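You operate a simulated robot arm through the tools that you are given. There is no shell and no other tool.

You run a simulated two-armed robot. Do the job below in one go: nothing can be reset, and whatever is moved stays where it is left.

TASK
Switch the bath off, drain it and refill it with 4 strokes of water.
Fine: close the drain before refilling; the lid stays open; leave the dial.

The check looks at the end state, three seconds after you hand in, the way a careful person would. Anything else that was tipped, shoved, dropped, spilled or broken makes it a failure. Lids that push on must go on centred and level and be pressed home; caps that screw on are set level and turned clockwise until they are tight.

THE ROBOT
Two 7-joint arms with fingered hands on one trunk that stands fixed in place. Base frame: the origin is at the foot of the trunk, x ahead of it, y to its left, z up; the work surface is at about z = 860. Lengths are in mm, angles in rad, forces in N, time in s.
The left shoulder is at [49, 125, 1180], the right one opposite. With the tool pointing down near the work surface each hand reaches from about 460 to 860 mm from the base axis, measured 20 degrees to its own side. Payload 3.6 kg a hand.
The TCP of each hand is the grasp point between the finger pads, 34 mm short of the fingertips. In the tool frame z runs along the fingers and y along their closing line. Largest opening 116 mm; the body of the gripper starts 40 mm behind the TCP. The gripper is a hand of 5 fingers: y runs from the thumb to the fingers, the wrist lies at [-16, -160, -164] in the tool frame, and closing takes about 1.5 s.
Orientation is that of the tool frame in the base frame, as a unit quaternion [w, x, y, z]. With the fingers straight down and the wrist toward the robot, the tool's x, y and z point along [0, 1, 0], [1, 0, 0] and [0, 0, -1] of the base frame.

THE INTERFACE
- The arms move only by the tool send_rows. It takes "left_series", "right_series" or both (then of equal length, played together; a hand with none holds still); each is text: rows parted by semicolons, each of 6 numbers parted by spaces: the shift along the tool's x, y, z in mm, then the turn, a rotation vector about the tool's x, y, z in degrees. In form: tx ty tz wx wy wz; .... A call has 1 to 20 rows; each row shifts and turns the commanded pose from where the row before left it, along the tool's axes as they then stand. "left_jaw" and "right_jaw" are, for a hand that has rows, the finger opening in mm, from 0 to 116, set as the call begins (left out, the last holds). Rows are played at 5 a second. More than 50 mm and 0.15 rad between two rows, or a gripper value outside its range, and nothing of the call is played. A pose out of reach is approached as far as the arm can. The call stops where the force on the tool passes 40 N (or 10 N more than at its start, if that is more) or the arm is blocked; 0.2 s more then pass. Each finger travels about 153 mm/s and halts on what it meets, pressing with about 33 N; the grip force reading is that of the motor and also rises with nothing between the fingers. The clock runs only during rows and for 0.2 s after the last one: add rows that do not move to give the fingers time. It gives the time, the measured TCP pose, the force on the tool (base axes), the opening and the grip force at its end, in the units of the frame above (readings bear some noise), with the torque about the TCP (base axes, N m) and any sound that the robot's microphone picked up.
- Cameras (640 x 400 px; columns grow to the right, rows downward): "scene" is now at [131, 39.1, 1362.5]; the picture's right is [0.42, -0.91, 0.00], its down [-0.47, -0.22, -0.86] and it looks along [0.78, 0.36, -0.52] (base axes); focal length 237 px, centre (320, 200). "left" rides on the left gripper at [-69, -134, -110] in its tool frame; the picture's right is [-0.77, -0.19, 0.61], its down [0.59, -0.58, 0.57] and it looks along [0.25, 0.79, 0.55] (tool axes); focal length 256 px, centre (320, 200). "right" rides on the right gripper at [69, -134, -110] in its tool frame; the picture's right is [-0.77, 0.19, -0.61], its down [-0.59, -0.58, 0.57] and it looks along [-0.25, 0.80, 0.55] (tool axes); focal length 256 px, centre (320, 200). There is no depth. A picture from a camera that has moved, and an enlarged one, comes with that camera's place and axes in the base frame and with its lens.
- camera(camera): a new picture of that camera. No time passes.
- slide_trunk(by): slides the trunk up (or, below 0, down) by that many mm; the arms and the scene camera ride with it, the base frame stays. It gives what a move gives, with no picture.
- curl_fingers(index, middle, ring, little, thumb_bend, thumb_turn, hand): sets how far each is bent, from 0 (flat) to 1 (curled in); at 0.3 the hand is open as for a grip, at 0.7 the pads meet at the TCP. One left out holds its place. A second passes; each finger stops where it meets its share of the squeeze, and holds until it gets a number again. A gripper value or a shape takes the hand back. It gives what a move gives, with no picture; readings hold the bend of each and the force on index, middle, ring, little, thumb and palm. thumb_turn goes from beside the hand (0) to across from the fingers (1), as for a grip.
- preshape(shape, hand): the hand has 5 fingers and takes this shape, open, in about a second: jaw (thumb against the fingers, like two jaws); tri (thumb and two fingers); tip (a fingertip pinch); poke (one finger out to press); point (the index stretched); flat (the hand flat); cup (the hand cupped); fist (a fist). The gripper value then closes the fingers along that shape, each until it touches; the sizes above hold for jaw. It gives what a move gives, with no picture.
- turn_head(pan, tilt): turns the head with the scene camera to pan (to the left, within 1.501 rad either way) and tilt (down, from -0.506 to 1.204), counted from straight ahead of the robot. It gives what a move gives.
- close_up(camera, box): a new picture of the part [left, top, right, bottom] of that camera's present view, enlarged. No time passes.
- finish_job(): hands the job in; it is judged then, once.

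Places have to be worked out from the pictures, the camera data and where the tool is seen. Open the grippers and draw the arms clear of the work before you hand the job in, unless the task says otherwise.

The tools are called after "Emit:" as name(argument=value, ...) on one line, values as JSON. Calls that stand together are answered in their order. send_rows: Moves the arms, as the interface text tells. Its arguments: {"type":"object","properties":{"left_series":{"type":"string"},"left_jaw":{"type":"number"},"right_series":{"type":"string"},"right_jaw":{"type":"number"}},"required":[]} The other tools are called the same way: slide_trunk (by) slides the trunk up or down; preshape (shape, hand) gives the hand a shape; curl_fingers (index, middle, ring, little, thumb_bend, thumb_turn, hand) moves the fingers one by one; turn_head (pan, tilt) turns the head that bears the scene camera; camera (camera) takes a picture; close_up (camera, box) takes an enlarged picture of a part of a camera's view; finish_job () hands the job in.

At the start:

```text
time: 0.0
left_tcp_pos: [432.0, 448.5, 1235.2]
left_orientation: [0.0, 0.707, 0.707, 0.0]
left_ft_force: [-1.0, -0.5, 0.1]
left_moment: [-0.01, 0.02, 0.04]
left_opening: 116.0
left_grasp_force: 0.1
left_shape: jaw
left_bend: [0.3, 0.3, 0.3, 0.3, 0.3, 0.97]
left_finger forces: [0.0, 0.0, 0.1, 0.1, 0.0, 0.1]
right_tcp_pos: [587.6, 113.7, 1240.7]
right_orientation: [-0.001, 0.707, 0.707, 0.0]
right_ft_force: [-0.6, -0.8, -0.4]
right_moment: [-0.01, -0.02, 0.0]
right_opening: 115.8
right_grasp_force: 0.0
right_shape: jaw
right_bend: [0.3, 0.3, 0.3, 0.3, 0.3, 0.97]
right_finger forces: [0.0, 0.0, 0.0, 0.0, 0.1, 0.0]
trunk travel left (down, up): [-375.0, 387.0]
head pan, tilt: [0.438, 0.543]
```

scene: 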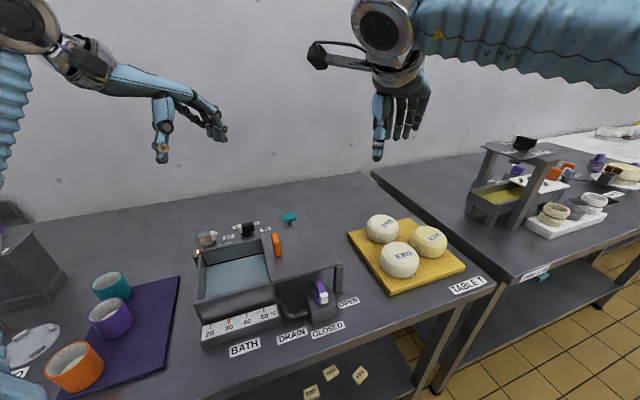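
right: 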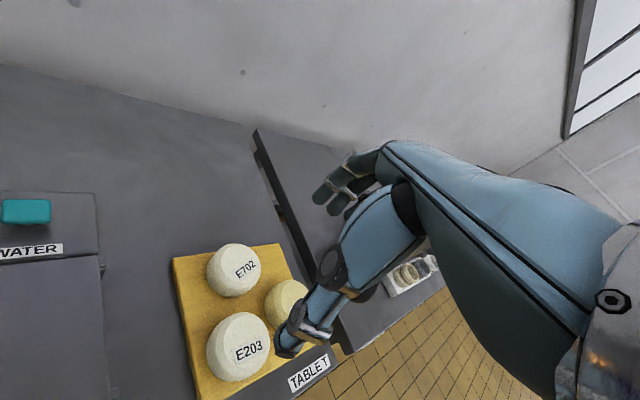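
left: 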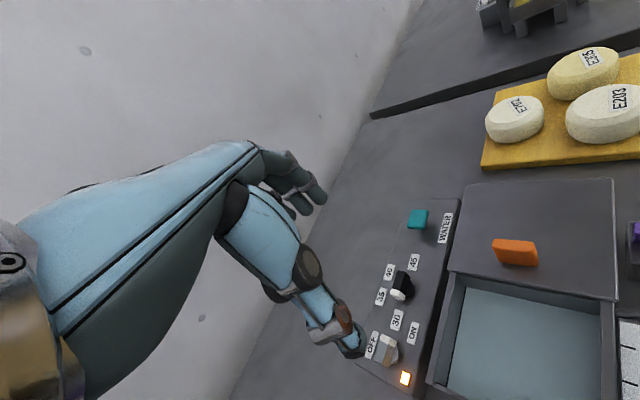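

The scene shows a water bath with a switch (OFF/ON), a dial, a teal WATER knob (pump), an orange slider lid, and a purple drain lever with OPEN/CLOSED labels. I'll take enlarged views to read the details.

Emit:
close_up(camera="scene", box=[180, 200, 370, 360])

Emit:
close_up(camera="left", box=[340, 180, 640, 400])

Emit:
close_up(camera="scene", box=[190, 200, 310, 275])

Emit:
close_up(camera="scene", box=[260, 260, 380, 350])

```text
2.50 times, centred on (275, 280) of scene
camera zoom: at [131.0, 39.1, 1362.5], right [0.42, -0.91, 0.0], down [-0.47, -0.22, -0.86], along [0.78, 0.36, -0.52], focal length 591 px, centre (432, 0)
```

zoom: 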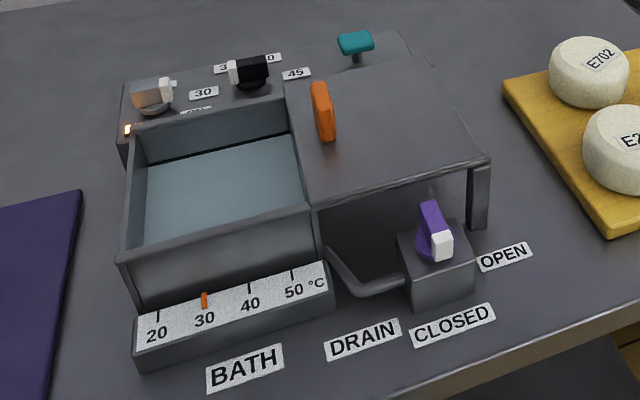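

```text
1.82 times, centred on (490, 290) of left
camera zoom: at [297.9, 379.8, 1347.0], right [-0.19, -0.77, -0.61], down [-0.58, 0.59, -0.57], along [0.79, 0.25, -0.55], focal length 465 px, centre (11, 36)
```

zoom: 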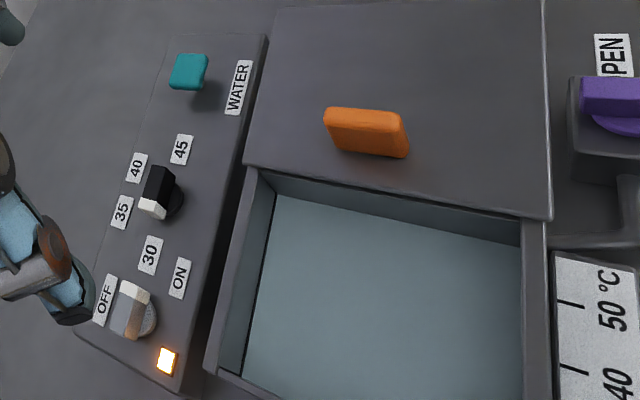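

```text
5.33 times, centred on (250, 238) of scene
camera zoom: at [131.0, 39.1, 1362.5], right [0.42, -0.91, 0.0], down [-0.47, -0.22, -0.86], along [0.78, 0.36, -0.52], focal length 1262 px, centre (693, 0)
```

zoom: 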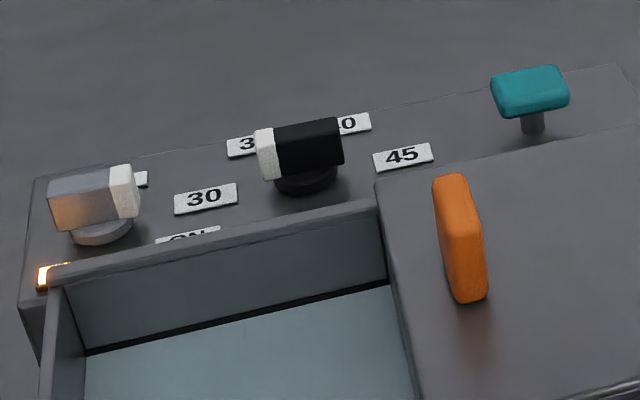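

```text
4.44 times, centred on (320, 305) of scene
camera zoom: at [131.0, 39.1, 1362.5], right [0.42, -0.91, 0.0], down [-0.47, -0.22, -0.86], along [0.78, 0.36, -0.52], focal length 1051 px, centre (320, -267)
```

zoom: 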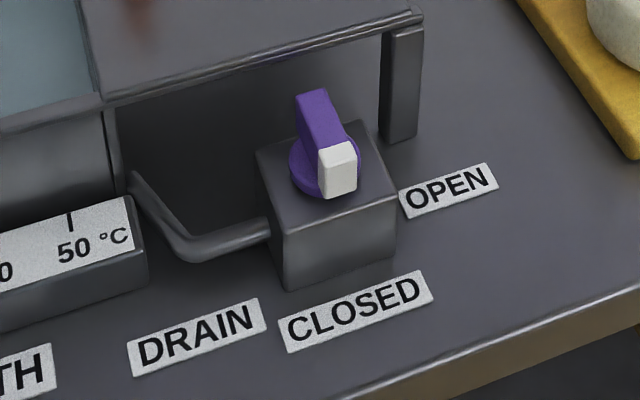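

The lamp is lit, the drain lever's white end points at CLOSED, and the bath is turned about 40° relative to me. I'll turn the head to centre the bath and zoom in from there.

Emit:
turn_head(pan=0.65, tilt=0.75)

Emit:
camera(camera="scene")

Emit:
close_up(camera="scene", box=[230, 100, 430, 225])

Emit:
close_up(camera="left", box=[350, 290, 470, 400])

```text
time: 0.7
left_tcp_pos: [432.4, 448.4, 1236.0]
left_orientation: [0.0, 0.707, 0.707, -0.001]
left_ft_force: [0.4, 0.1, 0.4]
left_moment: [-0.01, 0.0, -0.01]
left_opening: 115.6
left_grasp_force: 0.0
left_shape: jaw
left_bend: [0.3, 0.3, 0.3, 0.3, 0.3, 0.97]
left_finger forces: [0.0, 0.0, 0.0, 0.0, 0.0, 0.0]
right_tcp_pos: [588.6, 114.7, 1239.6]
right_orientation: [0.0, 0.707, 0.707, -0.001]
right_ft_force: [-0.3, -0.6, -0.4]
right_moment: [-0.03, 0.01, -0.03]
right_opening: 115.7
right_grasp_force: 0.1
right_shape: jaw
right_bend: [0.3, 0.3, 0.3, 0.3, 0.3, 0.97]
right_finger forces: [0.0, 0.1, 0.0, 0.0, 0.0, 0.0]
trunk travel left (down, up): [-375.0, 387.0]
head pan, tilt: [0.649, 0.75]
```

```text
taken
camera scene: at [115.6, 51.0, 1344.6], right [0.6, -0.8, 0.0], down [-0.54, -0.41, -0.73], along [0.58, 0.44, -0.68], focal length 237 px, centre (320, 200)
```

scene: 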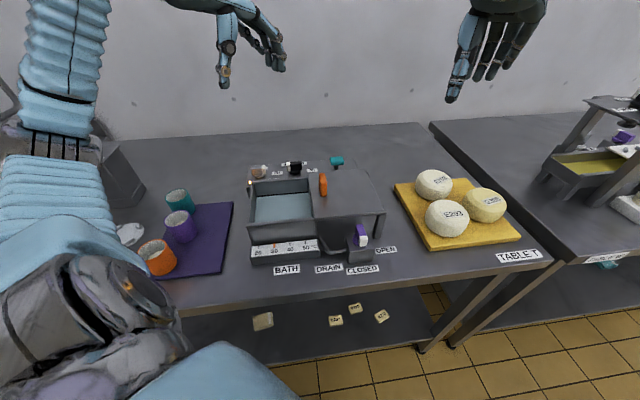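

```text
3.20 times, centred on (330, 162) of scene
camera zoom: at [115.6, 51.0, 1344.6], right [0.6, -0.8, 0.0], down [-0.54, -0.41, -0.73], along [0.58, 0.44, -0.68], focal length 757 px, centre (288, 320)
```

zoom: 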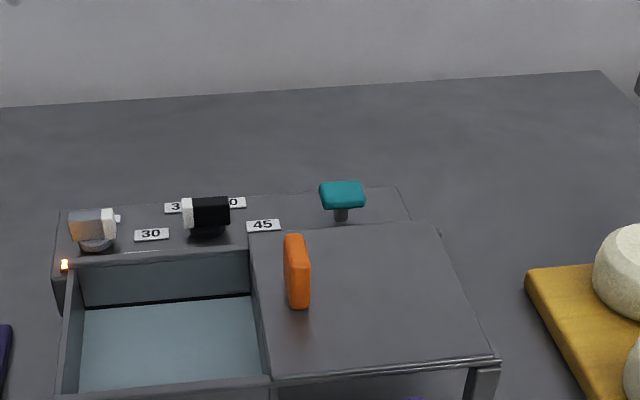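

```text
3.64 times, centred on (410, 345) of left
camera zoom: at [297.9, 379.8, 1347.0], right [-0.19, -0.77, -0.61], down [-0.58, 0.59, -0.57], along [0.79, 0.25, -0.55], focal length 931 px, centre (-7, -327)
```

zoom: 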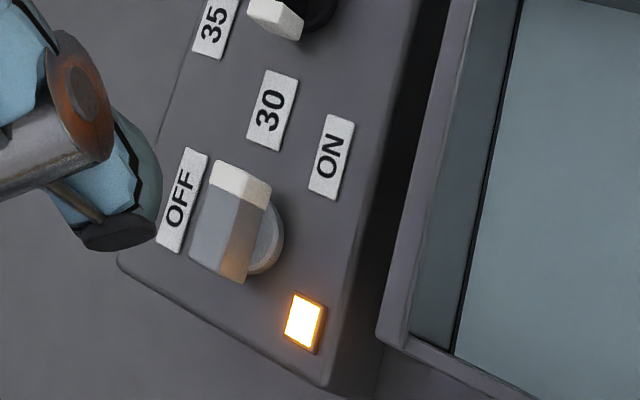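

The switch pointer sits toward ON (bath right), with OFF straight behind it, so it needs about 90° counter‑clockwise. The drain knob likewise goes CCW from CLOSED (front) to OPEN (right). I'll give the left hand the poke shape and see where its fingertip sits.

Emit:
preshape(shape="poke", hand="left")

Emit:
camera(camera="left")

Emit:
camera(camera="scene")

```text
time: 1.6
left_tcp_pos: [431.9, 449.3, 1235.6]
left_orientation: [0.0, 0.707, 0.707, 0.0]
left_ft_force: [-0.4, 0.6, 0.0]
left_moment: [0.0, -0.05, -0.02]
left_opening: 0.0
left_grasp_force: 0.1
left_shape: poke
left_bend: [0.7, 0.7, 0.98, 0.98, 0.0, 1.0]
left_finger forces: [0.1, 0.0, 0.0, 0.1, 0.0, 0.0]
right_tcp_pos: [587.8, 113.5, 1241.1]
right_orientation: [0.0, 0.707, 0.707, -0.001]
right_ft_force: [-0.1, 0.8, 0.6]
right_moment: [-0.02, -0.03, 0.0]
right_opening: 115.9
right_grasp_force: 0.0
right_shape: jaw
right_bend: [0.3, 0.3, 0.3, 0.3, 0.3, 0.97]
right_finger forces: [0.0, 0.0, 0.0, 0.0, 0.0, 0.1]
trunk travel left (down, up): [-375.0, 387.0]
head pan, tilt: [0.649, 0.75]
```

```text
taken
camera left: at [297.9, 379.8, 1347.0], right [-0.19, -0.77, -0.61], down [-0.58, 0.59, -0.57], along [0.79, 0.25, -0.55], focal length 256 px, centre (320, 200)
```

left: 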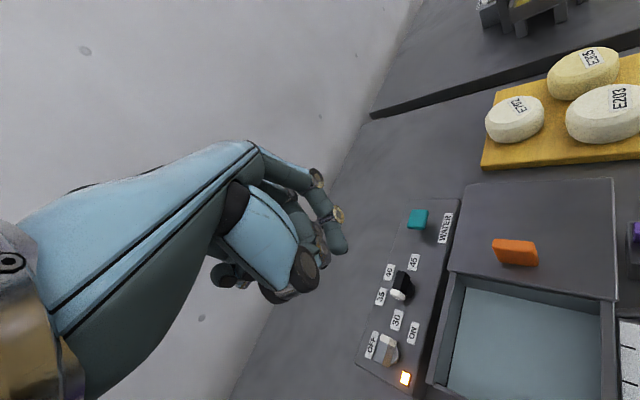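

```text
taken
camera scene: at [115.6, 51.1, 1344.5], right [0.6, -0.8, 0.0], down [-0.54, -0.41, -0.73], along [0.58, 0.44, -0.68], focal length 237 px, centre (320, 200)
```

scene: 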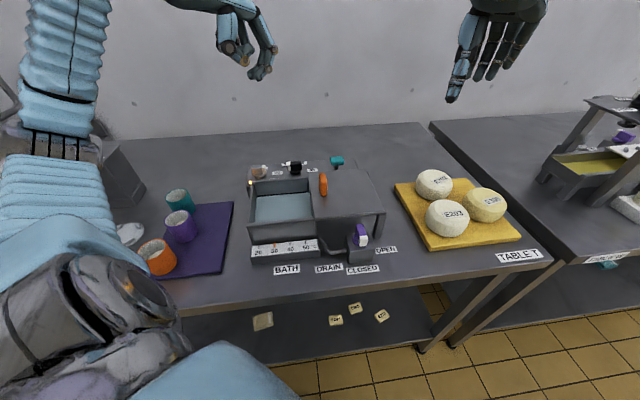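

Poke puts the index and middle together near the TCP. I'll zoom in on the hand in both views to place the fingertip in the tool frame.

Emit:
close_up(camera="left", box=[200, 130, 380, 310])

Emit:
close_up(camera="scene", box=[190, 0, 310, 90])

Emit:
close_up(camera="scene", box=[310, 190, 410, 280])

```text
2.22 times, centred on (290, 220) of left
camera zoom: at [297.9, 379.8, 1347.0], right [-0.19, -0.77, -0.61], down [-0.58, 0.59, -0.57], along [0.79, 0.25, -0.55], focal length 569 px, centre (387, 156)
```

zoom: 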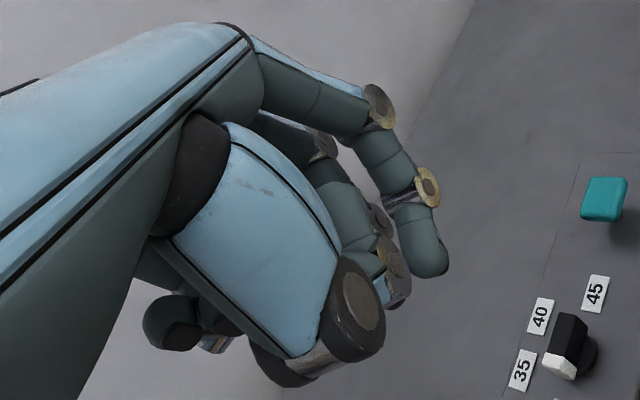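

```text
4.44 times, centred on (250, 45) of scene
camera zoom: at [115.6, 51.1, 1344.5], right [0.6, -0.8, 0.0], down [-0.54, -0.41, -0.73], along [0.58, 0.44, -0.68], focal length 1051 px, centre (631, 889)
```

zoom: 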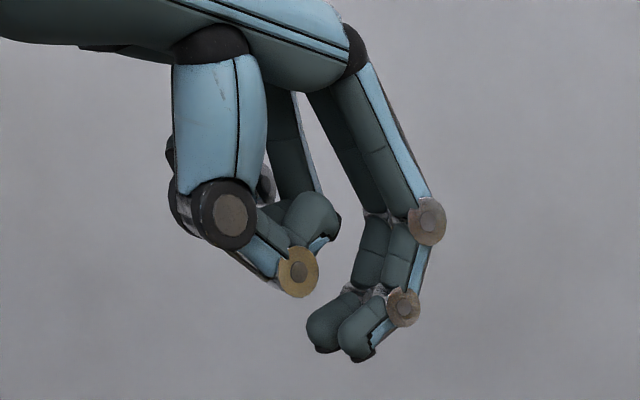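

```text
4.44 times, centred on (360, 235) of scene
camera zoom: at [115.6, 51.1, 1344.5], right [0.6, -0.8, 0.0], down [-0.54, -0.41, -0.73], along [0.58, 0.44, -0.68], focal length 1051 px, centre (142, 44)
```

zoom: 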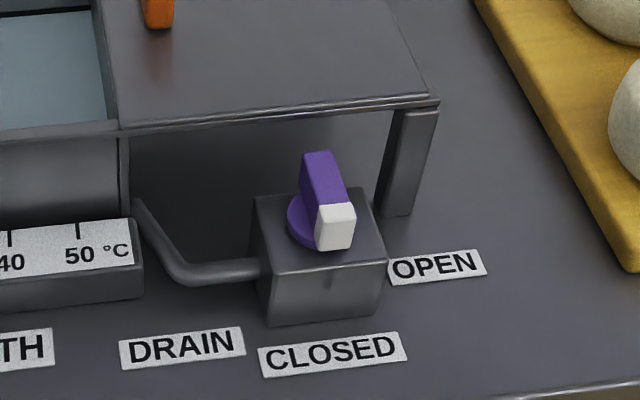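

The index tip sits about 36 mm below the TCP and close to its axis. I'll curl the middle finger away to leave a single pushing finger, then bring the left hand turned ~38° to hover near the switch for a closer look.

Emit:
curl_fingers(hand="left", index=0.65, middle=1.0, ring=1.0, little=1.0)

Emit:
send_rows(left_series="0 0 0 0 0 -7.6; 0 0 0 0 0 -7.6; 0 0 0 0 0 -7.6; 0 0 0 0 0 -7.6; 0 0 0 0 0 -7.6; 14.2 8.1 39.2 0 0 0; 14.2 8.1 39.2 0 0 0; 14.2 8.1 39.2 0 0 0; 14.2 8.1 39.2 0 0 0; 14.2 8.1 39.2 0 0 0; 0 0 0 0 0 0")

Emit:
camera(camera="left")

Emit:
camera(camera="scene")

```text
time: 2.6
left_tcp_pos: [432.2, 446.8, 1236.4]
left_orientation: [0.0, 0.708, 0.707, 0.0]
left_ft_force: [0.4, 0.0, 0.1]
left_moment: [0.01, -0.01, 0.04]
left_opening: 37.2
left_grasp_force: 0.1
left_shape: fingers
left_bend: [0.65, 0.99, 1.0, 1.0, 0.0, 1.0]
left_finger forces: [0.1, 0.1, 0.1, 0.0, 0.1, 0.1]
right_tcp_pos: [588.7, 115.1, 1240.2]
right_orientation: [-0.001, 0.707, 0.707, 0.0]
right_ft_force: [0.0, -0.6, -0.7]
right_moment: [0.02, 0.03, 0.01]
right_opening: 116.1
right_grasp_force: 0.1
right_shape: jaw
right_bend: [0.3, 0.3, 0.3, 0.3, 0.3, 0.97]
right_finger forces: [0.0, 0.1, 0.0, 0.0, 0.0, 0.0]
trunk travel left (down, up): [-375.0, 387.0]
head pan, tilt: [0.649, 0.75]
```

```text
time: 5.0
left_tcp_pos: [420.4, 530.3, 1039.4]
left_orientation: [0.0, 0.438, 0.899, 0.0]
left_ft_force: [-0.6, 0.4, 1.2]
left_moment: [0.0, 0.0, 0.01]
left_opening: 37.1
left_grasp_force: 0.0
left_shape: fingers
left_bend: [0.65, 0.99, 1.0, 1.0, 0.0, 1.0]
left_finger forces: [0.0, 0.1, 0.1, 0.0, 0.0, 0.0]
right_tcp_pos: [587.2, 113.1, 1241.0]
right_orientation: [0.0, 0.707, 0.707, -0.001]
right_ft_force: [0.5, -0.3, 0.0]
right_moment: [-0.02, -0.03, 0.01]
right_opening: 115.9
right_grasp_force: 0.0
right_shape: jaw
right_bend: [0.3, 0.3, 0.3, 0.3, 0.3, 0.97]
right_finger forces: [0.0, 0.0, 0.0, 0.0, 0.1, 0.0]
trunk travel left (down, up): [-375.0, 387.0]
head pan, tilt: [0.649, 0.75]
```

```text
taken
camera left: at [356.9, 393.6, 1151.0], right [0.33, -0.72, -0.61], down [-0.82, 0.11, -0.57], along [0.47, 0.68, -0.55], focal length 256 px, centre (320, 200)
```

left: 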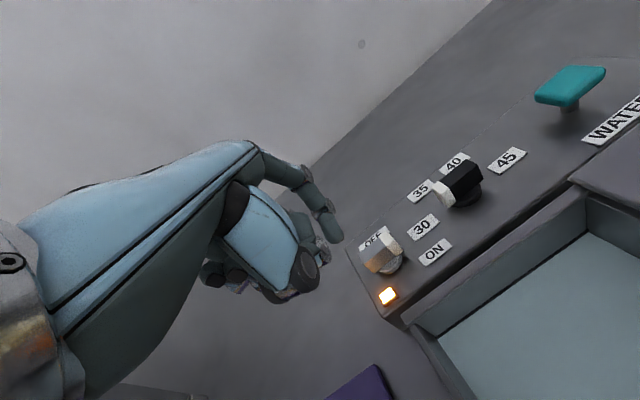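

```text
taken
camera scene: at [115.5, 50.7, 1344.6], right [0.6, -0.8, 0.0], down [-0.54, -0.41, -0.73], along [0.58, 0.44, -0.68], focal length 237 px, centre (320, 200)
```

scene: 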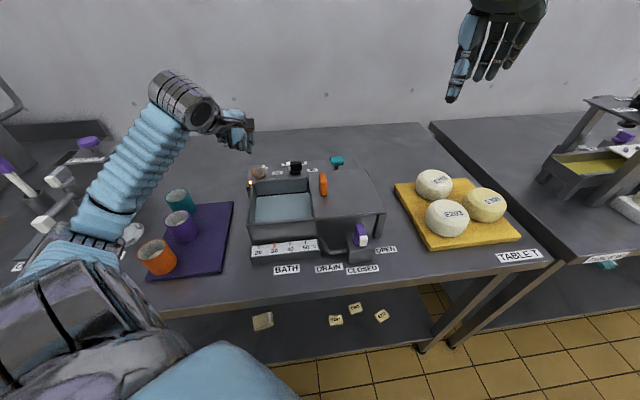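

The hand is hovering in front of the panel. I'll zoom in to triangulate the switch, the dial and the WATER button.

Emit:
close_up(camera="left", box=[340, 180, 500, 320])

Emit:
close_up(camera="scene", box=[220, 100, 340, 200])

Emit:
close_up(camera="left", box=[480, 30, 640, 180])

```text
2.86 times, centred on (420, 250) of left
camera zoom: at [356.9, 393.6, 1151.0], right [0.33, -0.72, -0.61], down [-0.82, 0.11, -0.57], along [0.47, 0.68, -0.55], focal length 731 px, centre (34, 57)
```

zoom: 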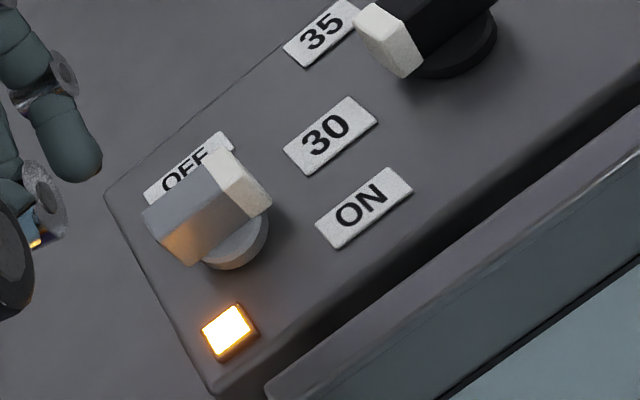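

```text
4.00 times, centred on (280, 150) of scene
camera zoom: at [115.5, 50.7, 1344.6], right [0.6, -0.8, 0.0], down [-0.54, -0.41, -0.73], along [0.58, 0.44, -0.68], focal length 946 px, centre (480, 400)
```

zoom: 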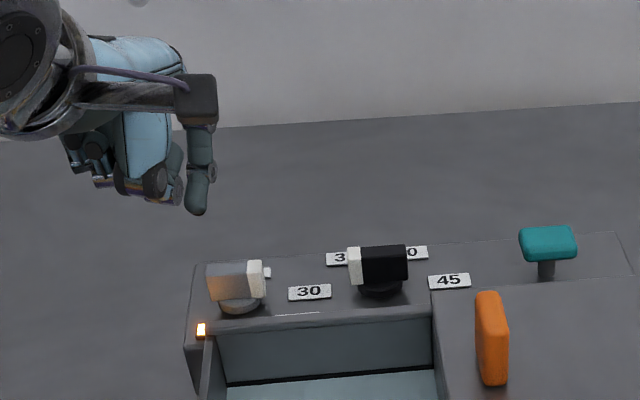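

```text
2.67 times, centred on (560, 105) of left
camera zoom: at [356.9, 393.6, 1151.0], right [0.33, -0.72, -0.61], down [-0.82, 0.11, -0.57], along [0.47, 0.68, -0.55], focal length 683 px, centre (-320, 453)
```

zoom: 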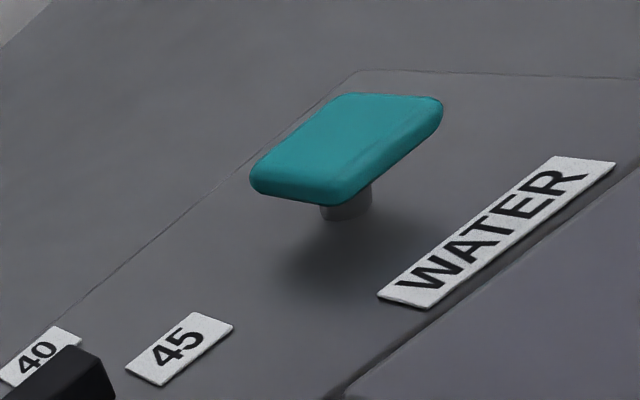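

Triangulating puts the panel surface near z ≈ 917 and the switch axis near [452, 530]. I'll zoom tighter on the switch and the dial to judge the pointer directions.

Emit:
close_up(camera="left", box=[350, 220, 460, 300])

Emit:
close_up(camera="scene", box=[240, 155, 300, 195])

```text
5.00 times, centred on (405, 260) of left
camera zoom: at [356.9, 393.6, 1151.0], right [0.33, -0.72, -0.61], down [-0.82, 0.11, -0.57], along [0.47, 0.68, -0.55], focal length 1280 px, centre (-105, -100)
```

zoom: 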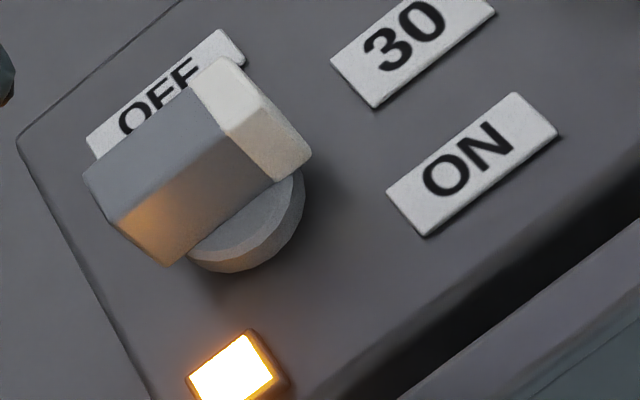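

```text
10.00 times, centred on (270, 175) of scene
camera zoom: at [115.5, 50.7, 1344.6], right [0.6, -0.8, 0.0], down [-0.54, -0.41, -0.73], along [0.58, 0.44, -0.68], focal length 2366 px, centre (820, 450)
```

zoom: 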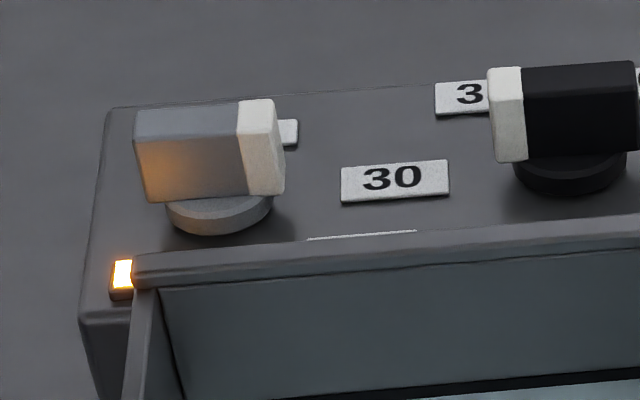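

The switch pointer is along bath-right and the tip of the index is at about tool (-9, +9, +32). I'll move the fingertip over the spot just in front of the pointer's white end, still ~25 mm above the knob, and check.

Emit:
send_rows(left_series="-14.6 -3.7 14 0 0 0; -14.7 -3.8 13 0 0 0; 0 0 0 0 0 0")

Emit:
close_up(camera="left", box=[280, 180, 440, 280])

Emit:
close_up(camera="scene", box=[220, 110, 340, 200])

```text
time: 5.8
left_tcp_pos: [433.5, 501.2, 1012.6]
left_orientation: [-0.001, 0.438, 0.899, 0.0]
left_ft_force: [0.1, -0.3, 0.3]
left_moment: [0.01, 0.02, -0.04]
left_opening: 37.1
left_grasp_force: 0.0
left_shape: fingers
left_bend: [0.65, 0.99, 1.0, 1.0, 0.0, 1.0]
left_finger forces: [0.1, 0.1, 0.1, 0.1, 0.0, 0.0]
right_tcp_pos: [587.6, 113.4, 1239.9]
right_orientation: [-0.001, 0.707, 0.707, 0.0]
right_ft_force: [0.6, 0.0, 0.2]
right_moment: [0.02, 0.0, 0.01]
right_opening: 116.1
right_grasp_force: 0.1
right_shape: jaw
right_bend: [0.3, 0.3, 0.3, 0.3, 0.3, 0.97]
right_finger forces: [0.0, 0.1, 0.1, 0.1, 0.0, 0.1]
trunk travel left (down, up): [-375.0, 387.0]
head pan, tilt: [0.649, 0.75]
```

```text
4.00 times, centred on (360, 230) of left
camera zoom: at [369.6, 365.0, 1123.8], right [0.33, -0.72, -0.61], down [-0.82, 0.11, -0.56], along [0.47, 0.68, -0.55], focal length 1024 px, centre (160, 80)
```

zoom: 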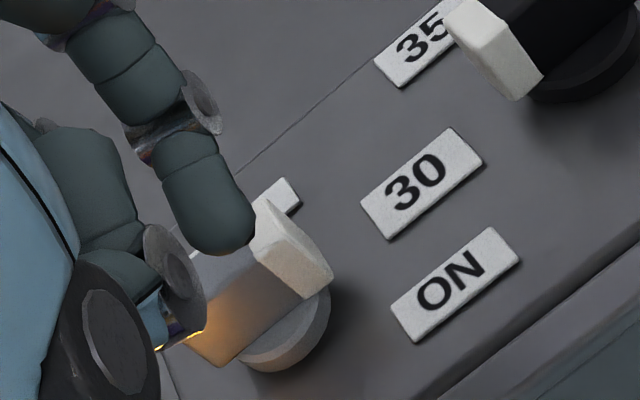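

```text
4.44 times, centred on (280, 155) of scene
camera zoom: at [115.4, 51.0, 1344.6], right [0.6, -0.8, 0.0], down [-0.54, -0.41, -0.73], along [0.58, 0.44, -0.68], focal length 1051 px, centre (498, 400)
```

zoom: 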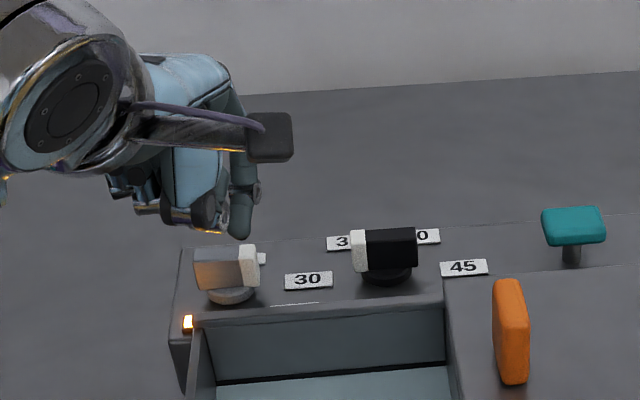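

The projection of my estimates matches the picture: the fingertip is above the strip between the pointer's white end and the tank wall. I'll lower it 46 mm to knob height.

Emit:
send_rows(left_series="0 0 16 0 0 0; 0 0 15 0 0 0; 0 0 15 0 0 0; 0 0 0 0 0 0")

Emit:
close_up(camera="left", box=[280, 180, 440, 280])

Emit:
close_up(camera="scene", box=[220, 110, 340, 200])

```text
time: 6.8
left_tcp_pos: [432.5, 501.0, 967.0]
left_orientation: [0.0, 0.439, 0.898, 0.0]
left_ft_force: [-0.1, -0.4, 0.9]
left_moment: [-0.02, 0.03, 0.0]
left_opening: 37.1
left_grasp_force: 0.0
left_shape: fingers
left_bend: [0.65, 0.99, 1.0, 1.0, 0.0, 1.0]
left_finger forces: [0.0, 0.0, 0.1, 0.0, 0.0, 0.0]
right_tcp_pos: [587.7, 113.7, 1241.3]
right_orientation: [0.0, 0.707, 0.707, -0.001]
right_ft_force: [0.2, 0.2, -0.4]
right_moment: [0.02, 0.01, -0.02]
right_opening: 116.0
right_grasp_force: 0.0
right_shape: jaw
right_bend: [0.3, 0.3, 0.3, 0.3, 0.3, 0.97]
right_finger forces: [0.0, 0.0, 0.0, 0.0, 0.1, 0.1]
trunk travel left (down, up): [-375.0, 387.0]
head pan, tilt: [0.649, 0.75]
```

```text
4.00 times, centred on (360, 230) of left
camera zoom: at [369.0, 365.0, 1078.2], right [0.33, -0.72, -0.61], down [-0.82, 0.11, -0.57], along [0.47, 0.68, -0.55], focal length 1024 px, centre (160, 80)
```

zoom: 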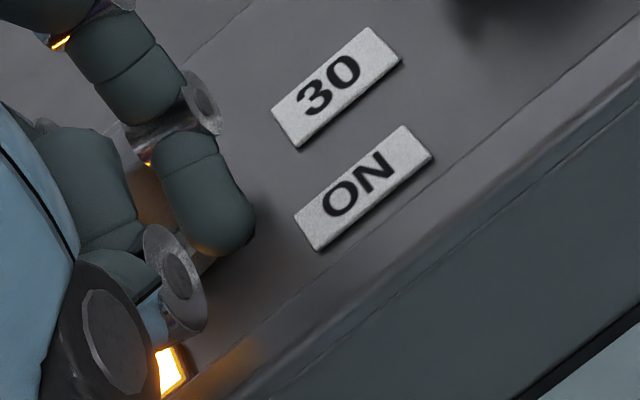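

```text
4.44 times, centred on (280, 155) of scene
camera zoom: at [115.4, 50.9, 1344.6], right [0.6, -0.8, 0.0], down [-0.54, -0.41, -0.73], along [0.58, 0.44, -0.68], focal length 1051 px, centre (498, 400)
```

zoom: 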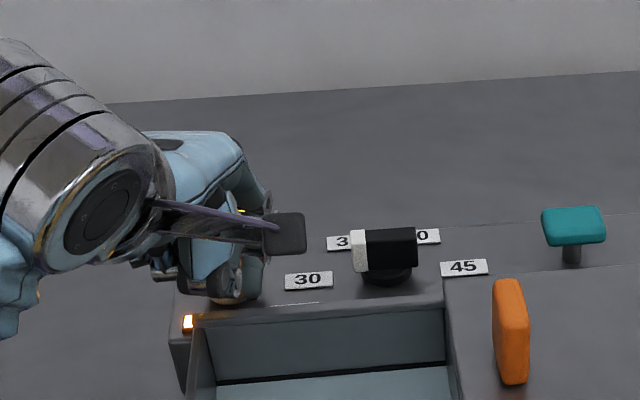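

The finger is down in front of the white end with no contact forces. I'll start sweeping it along an arc around the knob axis, backward first.

Emit:
send_rows(left_series="1 7 0 0 0 0; -2 5 0 0 0 0; -2 5 0 0 0 0; -2 8 0 0 0 0; 0 0 0 0 0 0")

Emit:
close_up(camera="left", box=[280, 180, 440, 280])

Emit:
close_up(camera="scene", box=[220, 110, 340, 200])

```text
time: 8.0
left_tcp_pos: [456.3, 513.0, 967.2]
left_orientation: [0.0, 0.438, 0.899, -0.001]
left_ft_force: [0.1, -1.4, 0.7]
left_moment: [0.0, 0.0, -0.07]
left_opening: 37.1
left_grasp_force: 1.2
left_shape: fingers
left_bend: [0.65, 0.99, 1.0, 1.0, 0.0, 1.0]
left_finger forces: [0.7, 0.1, 0.2, 0.1, 0.0, 0.1]
right_tcp_pos: [587.3, 113.1, 1240.8]
right_orientation: [0.0, 0.707, 0.707, 0.0]
right_ft_force: [0.0, -0.2, -0.4]
right_moment: [0.01, 0.0, -0.01]
right_opening: 115.8
right_grasp_force: 0.0
right_shape: jaw
right_bend: [0.3, 0.3, 0.3, 0.3, 0.3, 0.97]
right_finger forces: [0.0, 0.0, 0.0, 0.0, 0.0, 0.0]
trunk travel left (down, up): [-375.0, 387.0]
head pan, tilt: [0.649, 0.75]
```

```text
4.00 times, centred on (360, 230) of left
camera zoom: at [391.8, 376.0, 1078.5], right [0.33, -0.72, -0.61], down [-0.82, 0.11, -0.56], along [0.47, 0.68, -0.55], focal length 1024 px, centre (160, 80)
```

zoom: 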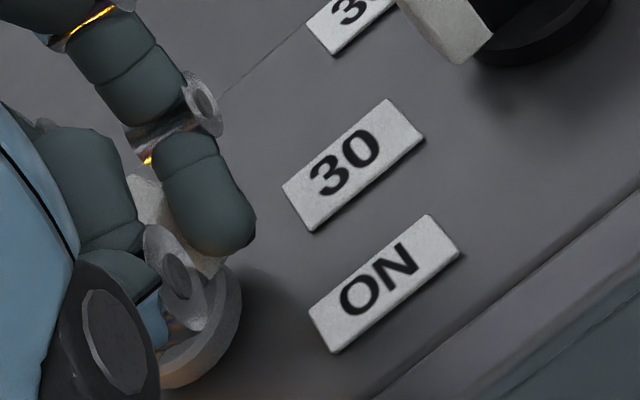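

```text
4.44 times, centred on (280, 155) of scene
camera zoom: at [115.4, 50.7, 1344.6], right [0.6, -0.8, 0.0], down [-0.54, -0.41, -0.73], along [0.58, 0.44, -0.68], focal length 1051 px, centre (498, 400)
```

zoom: 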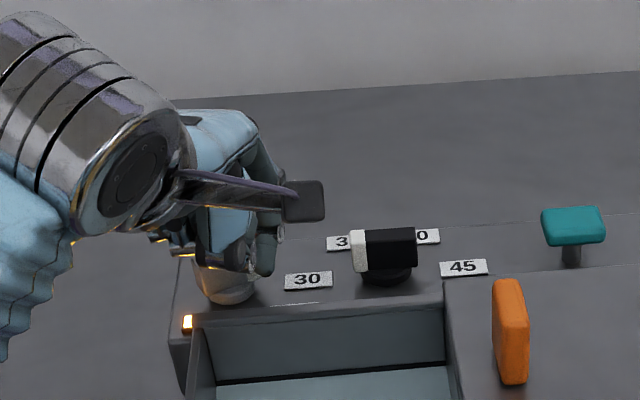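

The knob is turning with light force. I'll continue the arc toward the back-left until the pointer faces OFF.

Emit:
send_rows(left_series="1 6 0 0 0 0; 3 6 0 0 0 0; 4 5 0 0 0 0; 5 4 0 0 0 0; 0 0 0 0 0 0")

Emit:
close_up(camera="left", box=[280, 180, 440, 280])

Emit:
close_up(camera="scene", box=[220, 110, 340, 200])

```text
time: 9.2
left_tcp_pos: [463.8, 535.0, 967.5]
left_orientation: [0.0, 0.438, 0.899, 0.0]
left_ft_force: [0.3, -0.4, -0.1]
left_moment: [-0.03, 0.0, 0.01]
left_opening: 37.1
left_grasp_force: 0.3
left_shape: fingers
left_bend: [0.65, 0.99, 1.0, 1.0, 0.0, 1.0]
left_finger forces: [0.4, 0.0, 0.0, 0.0, 0.1, 0.0]
right_tcp_pos: [588.3, 113.0, 1239.5]
right_orientation: [-0.001, 0.706, 0.708, -0.001]
right_ft_force: [-1.0, -0.5, 0.1]
right_moment: [-0.02, -0.01, -0.03]
right_opening: 115.3
right_grasp_force: 0.1
right_shape: jaw
right_bend: [0.3, 0.3, 0.3, 0.3, 0.3, 0.97]
right_finger forces: [0.1, 0.0, 0.1, 0.0, 0.0, 0.1]
trunk travel left (down, up): [-375.0, 387.0]
head pan, tilt: [0.649, 0.75]
```

```text
4.00 times, centred on (360, 230) of left
camera zoom: at [400.4, 399.4, 1078.1], right [0.33, -0.72, -0.61], down [-0.82, 0.11, -0.56], along [0.47, 0.68, -0.55], focal length 1024 px, centre (160, 80)
```

zoom: 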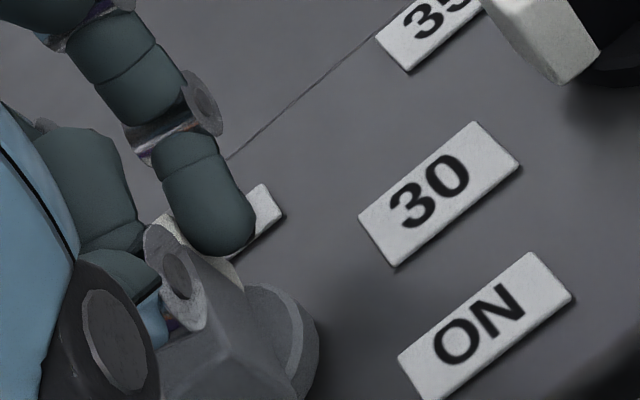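

```text
4.44 times, centred on (280, 155) of scene
camera zoom: at [115.5, 50.8, 1344.5], right [0.6, -0.8, 0.0], down [-0.54, -0.41, -0.73], along [0.58, 0.44, -0.68], focal length 1051 px, centre (498, 400)
```

zoom: 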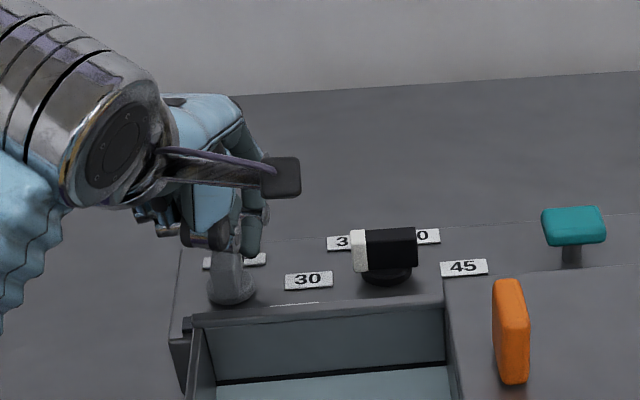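

The lamp has gone out and the pointer now faces back. I'll back the finger off, lift it, and look at the result.

Emit:
send_rows(left_series="-5 0 -5 0 0 0; 0 0 -30 0 0 0; 0 0 -40 0 0 0; 0 -40 -20 0 0 0; 0 -45 0 0 0 0; 0 0 0 0 0 0")

Emit:
camera(camera="left")

Emit:
close_up(camera="scene", box=[220, 130, 340, 210])

```text
time: 10.6
left_tcp_pos: [399.3, 479.7, 1061.7]
left_orientation: [0.0, 0.438, 0.899, -0.001]
left_ft_force: [-0.7, 0.8, -0.2]
left_moment: [-0.02, -0.01, 0.01]
left_opening: 37.4
left_grasp_force: 0.1
left_shape: fingers
left_bend: [0.65, 0.99, 1.0, 1.0, 0.0, 1.0]
left_finger forces: [0.0, 0.0, 0.0, 0.1, 0.0, 0.1]
right_tcp_pos: [588.8, 114.5, 1240.7]
right_orientation: [0.0, 0.707, 0.707, 0.0]
right_ft_force: [0.3, -0.6, 0.8]
right_moment: [-0.03, -0.02, -0.02]
right_opening: 115.9
right_grasp_force: 0.0
right_shape: jaw
right_bend: [0.3, 0.3, 0.3, 0.3, 0.3, 0.97]
right_finger forces: [0.0, 0.0, 0.0, 0.0, 0.1, 0.1]
trunk travel left (down, up): [-375.0, 387.0]
head pan, tilt: [0.649, 0.75]
```

```text
taken
camera left: at [336.3, 344.2, 1172.9], right [0.33, -0.72, -0.61], down [-0.82, 0.11, -0.56], along [0.47, 0.68, -0.56], focal length 256 px, centre (320, 200)
```

left: 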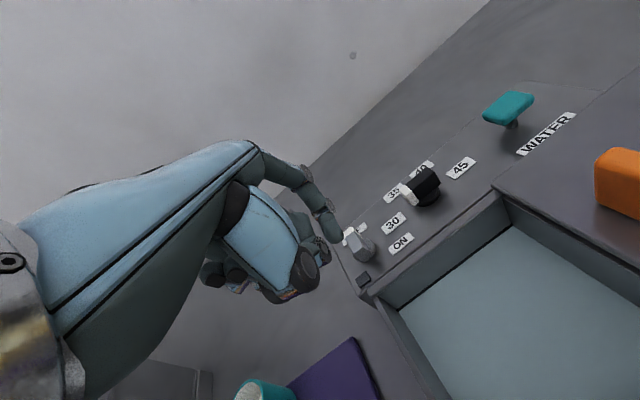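

```text
5.00 times, centred on (280, 170) of scene
camera zoom: at [115.9, 51.3, 1344.5], right [0.6, -0.8, 0.0], down [-0.54, -0.41, -0.73], along [0.58, 0.44, -0.68], focal length 1183 px, centre (520, 350)
```

zoom: 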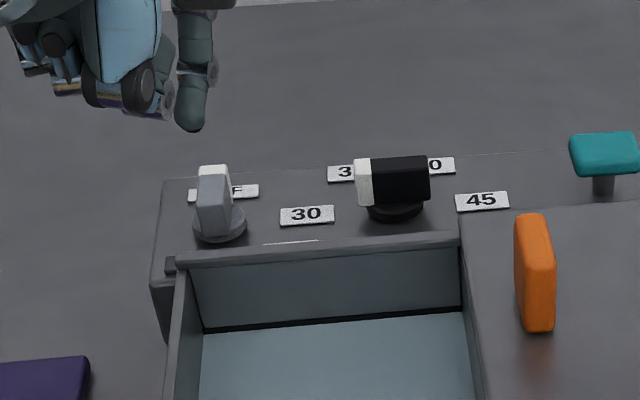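

The switch now points at OFF, the lamp is dark, and the dial hasn't moved. Next I'll swing the left hand over to the drain knob, turned so its wrist is toward the bath's left, keeping it high above the tank and the lid handle.

Emit:
send_rows(left_series="-18.3 -13.6 -4 0 0 7.5; -19.9 -11.1 -4 0 0 7.5; -21.2 -8.4 -4 0 0 7.5; -22.1 -5.5 -4 0 0 7.5; -22.7 -2.6 -4 0 0 7.5; -22.8 0.4 -4 0 0 7.5; -22.5 3.4 -4 0 0 7.5; -21.9 6.3 -4 0 0 7.5; -20.9 9.1 -4 0 0 7.5; -19.5 11.7 -4 0 0 7.5; -17.8 14.2 -4 0 0 7.5; -15.9 16.4 -4 0 0 7.5; 0 0 0 0 0 0")

Emit:
camera(camera="left")

Emit:
camera(camera="scene")

```text
time: 13.4
left_tcp_pos: [407.4, 206.0, 1109.8]
left_orientation: [0.0, 0.946, 0.325, 0.0]
left_ft_force: [-0.2, 0.3, -0.2]
left_moment: [-0.03, -0.02, 0.02]
left_opening: 37.2
left_grasp_force: 0.0
left_shape: fingers
left_bend: [0.65, 0.99, 1.0, 1.0, 0.0, 1.0]
left_finger forces: [0.0, 0.1, 0.0, 0.0, 0.0, 0.0]
right_tcp_pos: [587.0, 114.4, 1240.3]
right_orientation: [-0.001, 0.707, 0.708, 0.0]
right_ft_force: [-0.2, -0.4, 0.2]
right_moment: [-0.04, 0.02, 0.01]
right_opening: 115.7
right_grasp_force: 0.3
right_shape: jaw
right_bend: [0.3, 0.3, 0.3, 0.3, 0.3, 0.97]
right_finger forces: [0.0, 0.0, 0.1, 0.1, 0.0, 0.0]
trunk travel left (down, up): [-375.0, 387.0]
head pan, tilt: [0.649, 0.75]
```

```text
taken
camera left: at [269.7, 269.5, 1221.0], right [-0.72, -0.33, -0.61], down [0.11, 0.82, -0.57], along [0.68, -0.48, -0.55], focal length 256 px, centre (320, 200)
```

left: 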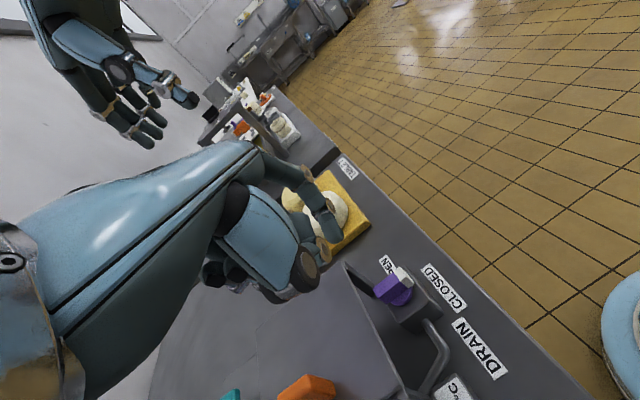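

```text
taken
camera scene: at [115.2, 51.1, 1344.6], right [0.6, -0.8, 0.0], down [-0.54, -0.41, -0.73], along [0.58, 0.44, -0.68], focal length 237 px, centre (320, 200)
```

scene: 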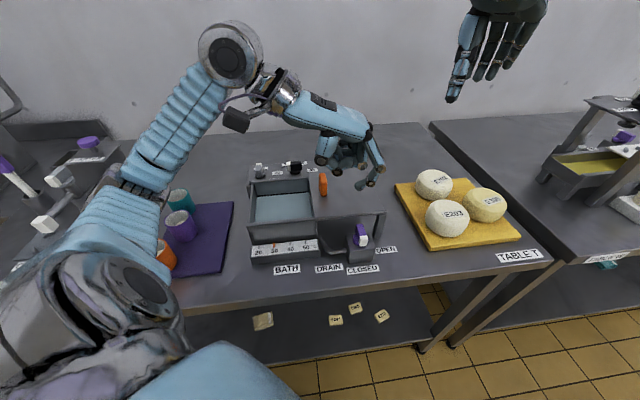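

The hand is over the drain with the wrist to the bath's left. I'll zoom in on the drain knob from both cameras to triangulate it.

Emit:
close_up(camera="left", box=[310, 230, 480, 340])

Emit:
close_up(camera="scene", box=[320, 120, 420, 280])

Emit:
close_up(camera="scene", box=[330, 215, 400, 260])

```text
3.64 times, centred on (395, 285) of left
camera zoom: at [269.7, 269.5, 1221.0], right [-0.72, -0.33, -0.61], down [0.11, 0.82, -0.57], along [0.68, -0.48, -0.55], focal length 931 px, centre (47, -109)
```

zoom: 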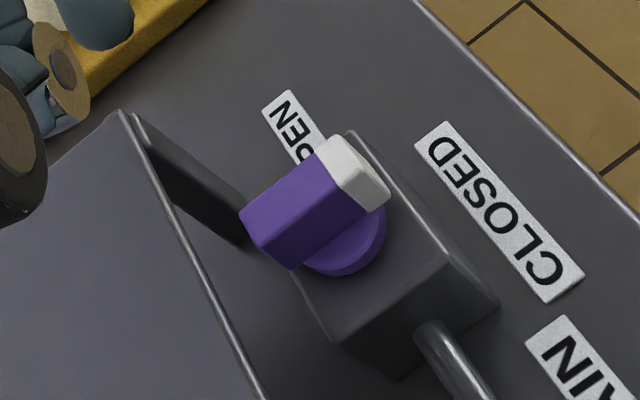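

```text
2.50 times, centred on (370, 200) of scene
camera zoom: at [115.2, 51.1, 1344.6], right [0.6, -0.8, 0.0], down [-0.54, -0.41, -0.73], along [0.58, 0.44, -0.68], focal length 591 px, centre (195, 200)
```

zoom: 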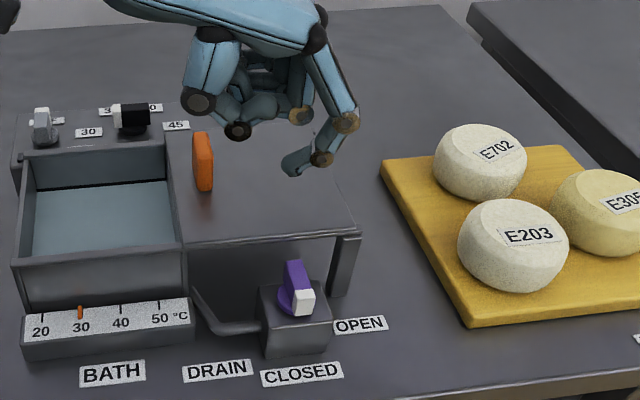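

```text
8.89 times, centred on (365, 238) of scene
camera zoom: at [115.2, 51.1, 1344.6], right [0.6, -0.8, 0.0], down [-0.54, -0.41, -0.73], along [0.58, 0.44, -0.68], focal length 2103 px, centre (-80, -133)
```

zoom: 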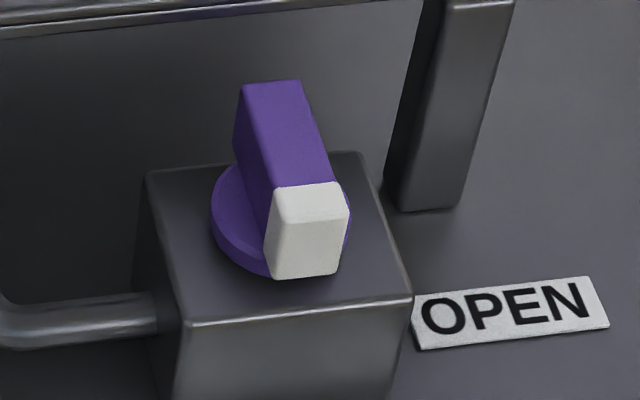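

The block's corners give a bath heading of about 45°, a drain axis near [436, 178] and a block top at z ≈ 905. I'll align the hand to 45° and bring the fingertip over the left-front of the knob, still above it.

Emit:
send_rows(left_series="0 0 0 0 0 -7; -6.7 1.3 34 0 0 0; -6.7 1.4 33 0 0 0; 0 0 33 0 0 0; 0 0 0 0 0 0")

Emit:
camera(camera="left")

Emit:
close_up(camera="scene", box=[310, 160, 410, 260])

```text
time: 14.6
left_tcp_pos: [399.4, 193.8, 1010.3]
left_orientation: [0.0, 0.924, 0.383, -0.001]
left_ft_force: [1.3, -0.6, -0.4]
left_moment: [0.01, 0.01, -0.01]
left_opening: 37.2
left_grasp_force: 0.0
left_shape: fingers
left_bend: [0.65, 0.99, 1.0, 1.0, 0.0, 1.0]
left_finger forces: [0.0, 0.0, 0.0, 0.0, 0.1, 0.1]
right_tcp_pos: [588.0, 113.2, 1242.1]
right_orientation: [-0.001, 0.707, 0.707, -0.001]
right_ft_force: [-0.2, -0.4, -0.5]
right_moment: [0.04, 0.04, 0.0]
right_opening: 116.1
right_grasp_force: 0.1
right_shape: jaw
right_bend: [0.3, 0.3, 0.3, 0.3, 0.3, 0.97]
right_finger forces: [0.1, 0.0, 0.0, 0.1, 0.0, 0.1]
trunk travel left (down, up): [-375.0, 387.0]
head pan, tilt: [0.649, 0.75]
```

```text
taken
camera left: at [255.4, 240.9, 1121.0], right [-0.68, -0.41, -0.61], down [0.01, 0.82, -0.57], along [0.74, -0.39, -0.55], focal length 256 px, centre (320, 200)
```

left: 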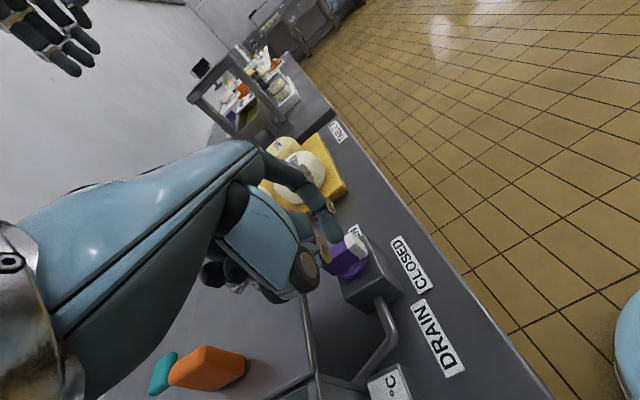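

```text
4.00 times, centred on (360, 210) of scene
camera zoom: at [115.4, 50.6, 1344.6], right [0.6, -0.8, 0.0], down [-0.54, -0.41, -0.73], along [0.58, 0.44, -0.68], focal length 946 px, centre (160, 160)
```

zoom: 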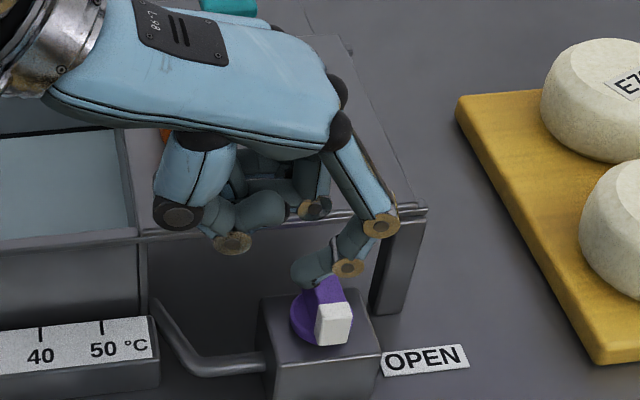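

The lid's front edge is ~38 mm behind the drain axis at z ≈ 952, and my curled fingers would hang near it in this pose. I'll turn the hand another 40° clockwise and roll it 12° so those fingers stay in front of and above the lid.

Emit:
send_rows(left_series="0 0 0 0 0 8; 0 0 0 0 0 8; 0 0 0 0 0 8; 0 0 0 0 0 8; 0 0 0 0 0 8; 0 0 0 0 6 0; 0 0 0 0 6 0; 0 0 0 0 0 0")

Emit:
camera(camera="left")

Emit:
close_up(camera="scene", box=[310, 160, 410, 260])

```text
time: 16.4
left_tcp_pos: [399.2, 193.0, 1009.7]
left_orientation: [-0.005, 0.994, 0.043, 0.104]
left_ft_force: [0.8, -0.1, -0.2]
left_moment: [0.01, 0.03, 0.02]
left_opening: 37.2
left_grasp_force: 0.1
left_shape: fingers
left_bend: [0.65, 0.99, 1.0, 1.0, 0.0, 1.0]
left_finger forces: [0.0, 0.0, 0.0, 0.0, 0.0, 0.1]
right_tcp_pos: [588.3, 113.8, 1241.4]
right_orientation: [0.0, 0.707, 0.708, -0.001]
right_ft_force: [0.2, -1.0, -0.6]
right_moment: [0.0, 0.02, -0.04]
right_opening: 115.8
right_grasp_force: 0.1
right_shape: jaw
right_bend: [0.3, 0.3, 0.3, 0.3, 0.3, 0.97]
right_finger forces: [0.0, 0.0, 0.0, 0.0, 0.0, 0.0]
trunk travel left (down, up): [-375.0, 387.0]
head pan, tilt: [0.649, 0.75]
```

```text
taken
camera left: at [297.2, 320.5, 1104.4], right [-0.64, 0.13, -0.76], down [0.64, 0.63, -0.43], along [0.42, -0.76, -0.49], focal length 256 px, centre (320, 200)
```

left: 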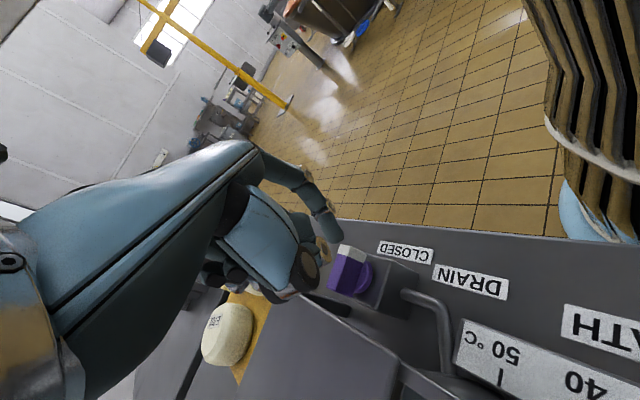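

```text
4.00 times, centred on (360, 210) of scene
camera zoom: at [115.6, 50.8, 1344.5], right [0.6, -0.8, 0.0], down [-0.54, -0.41, -0.73], along [0.58, 0.44, -0.68], focal length 946 px, centre (160, 160)
```

zoom: 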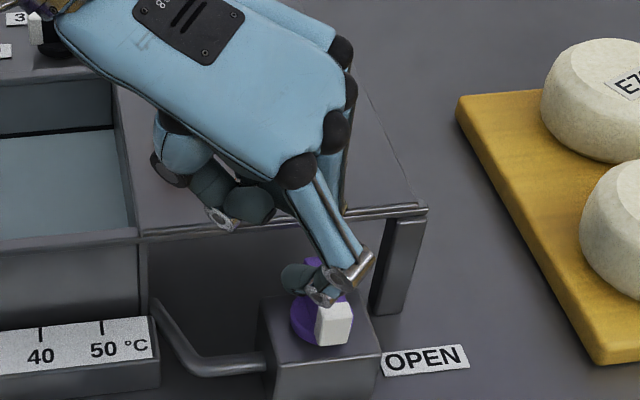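

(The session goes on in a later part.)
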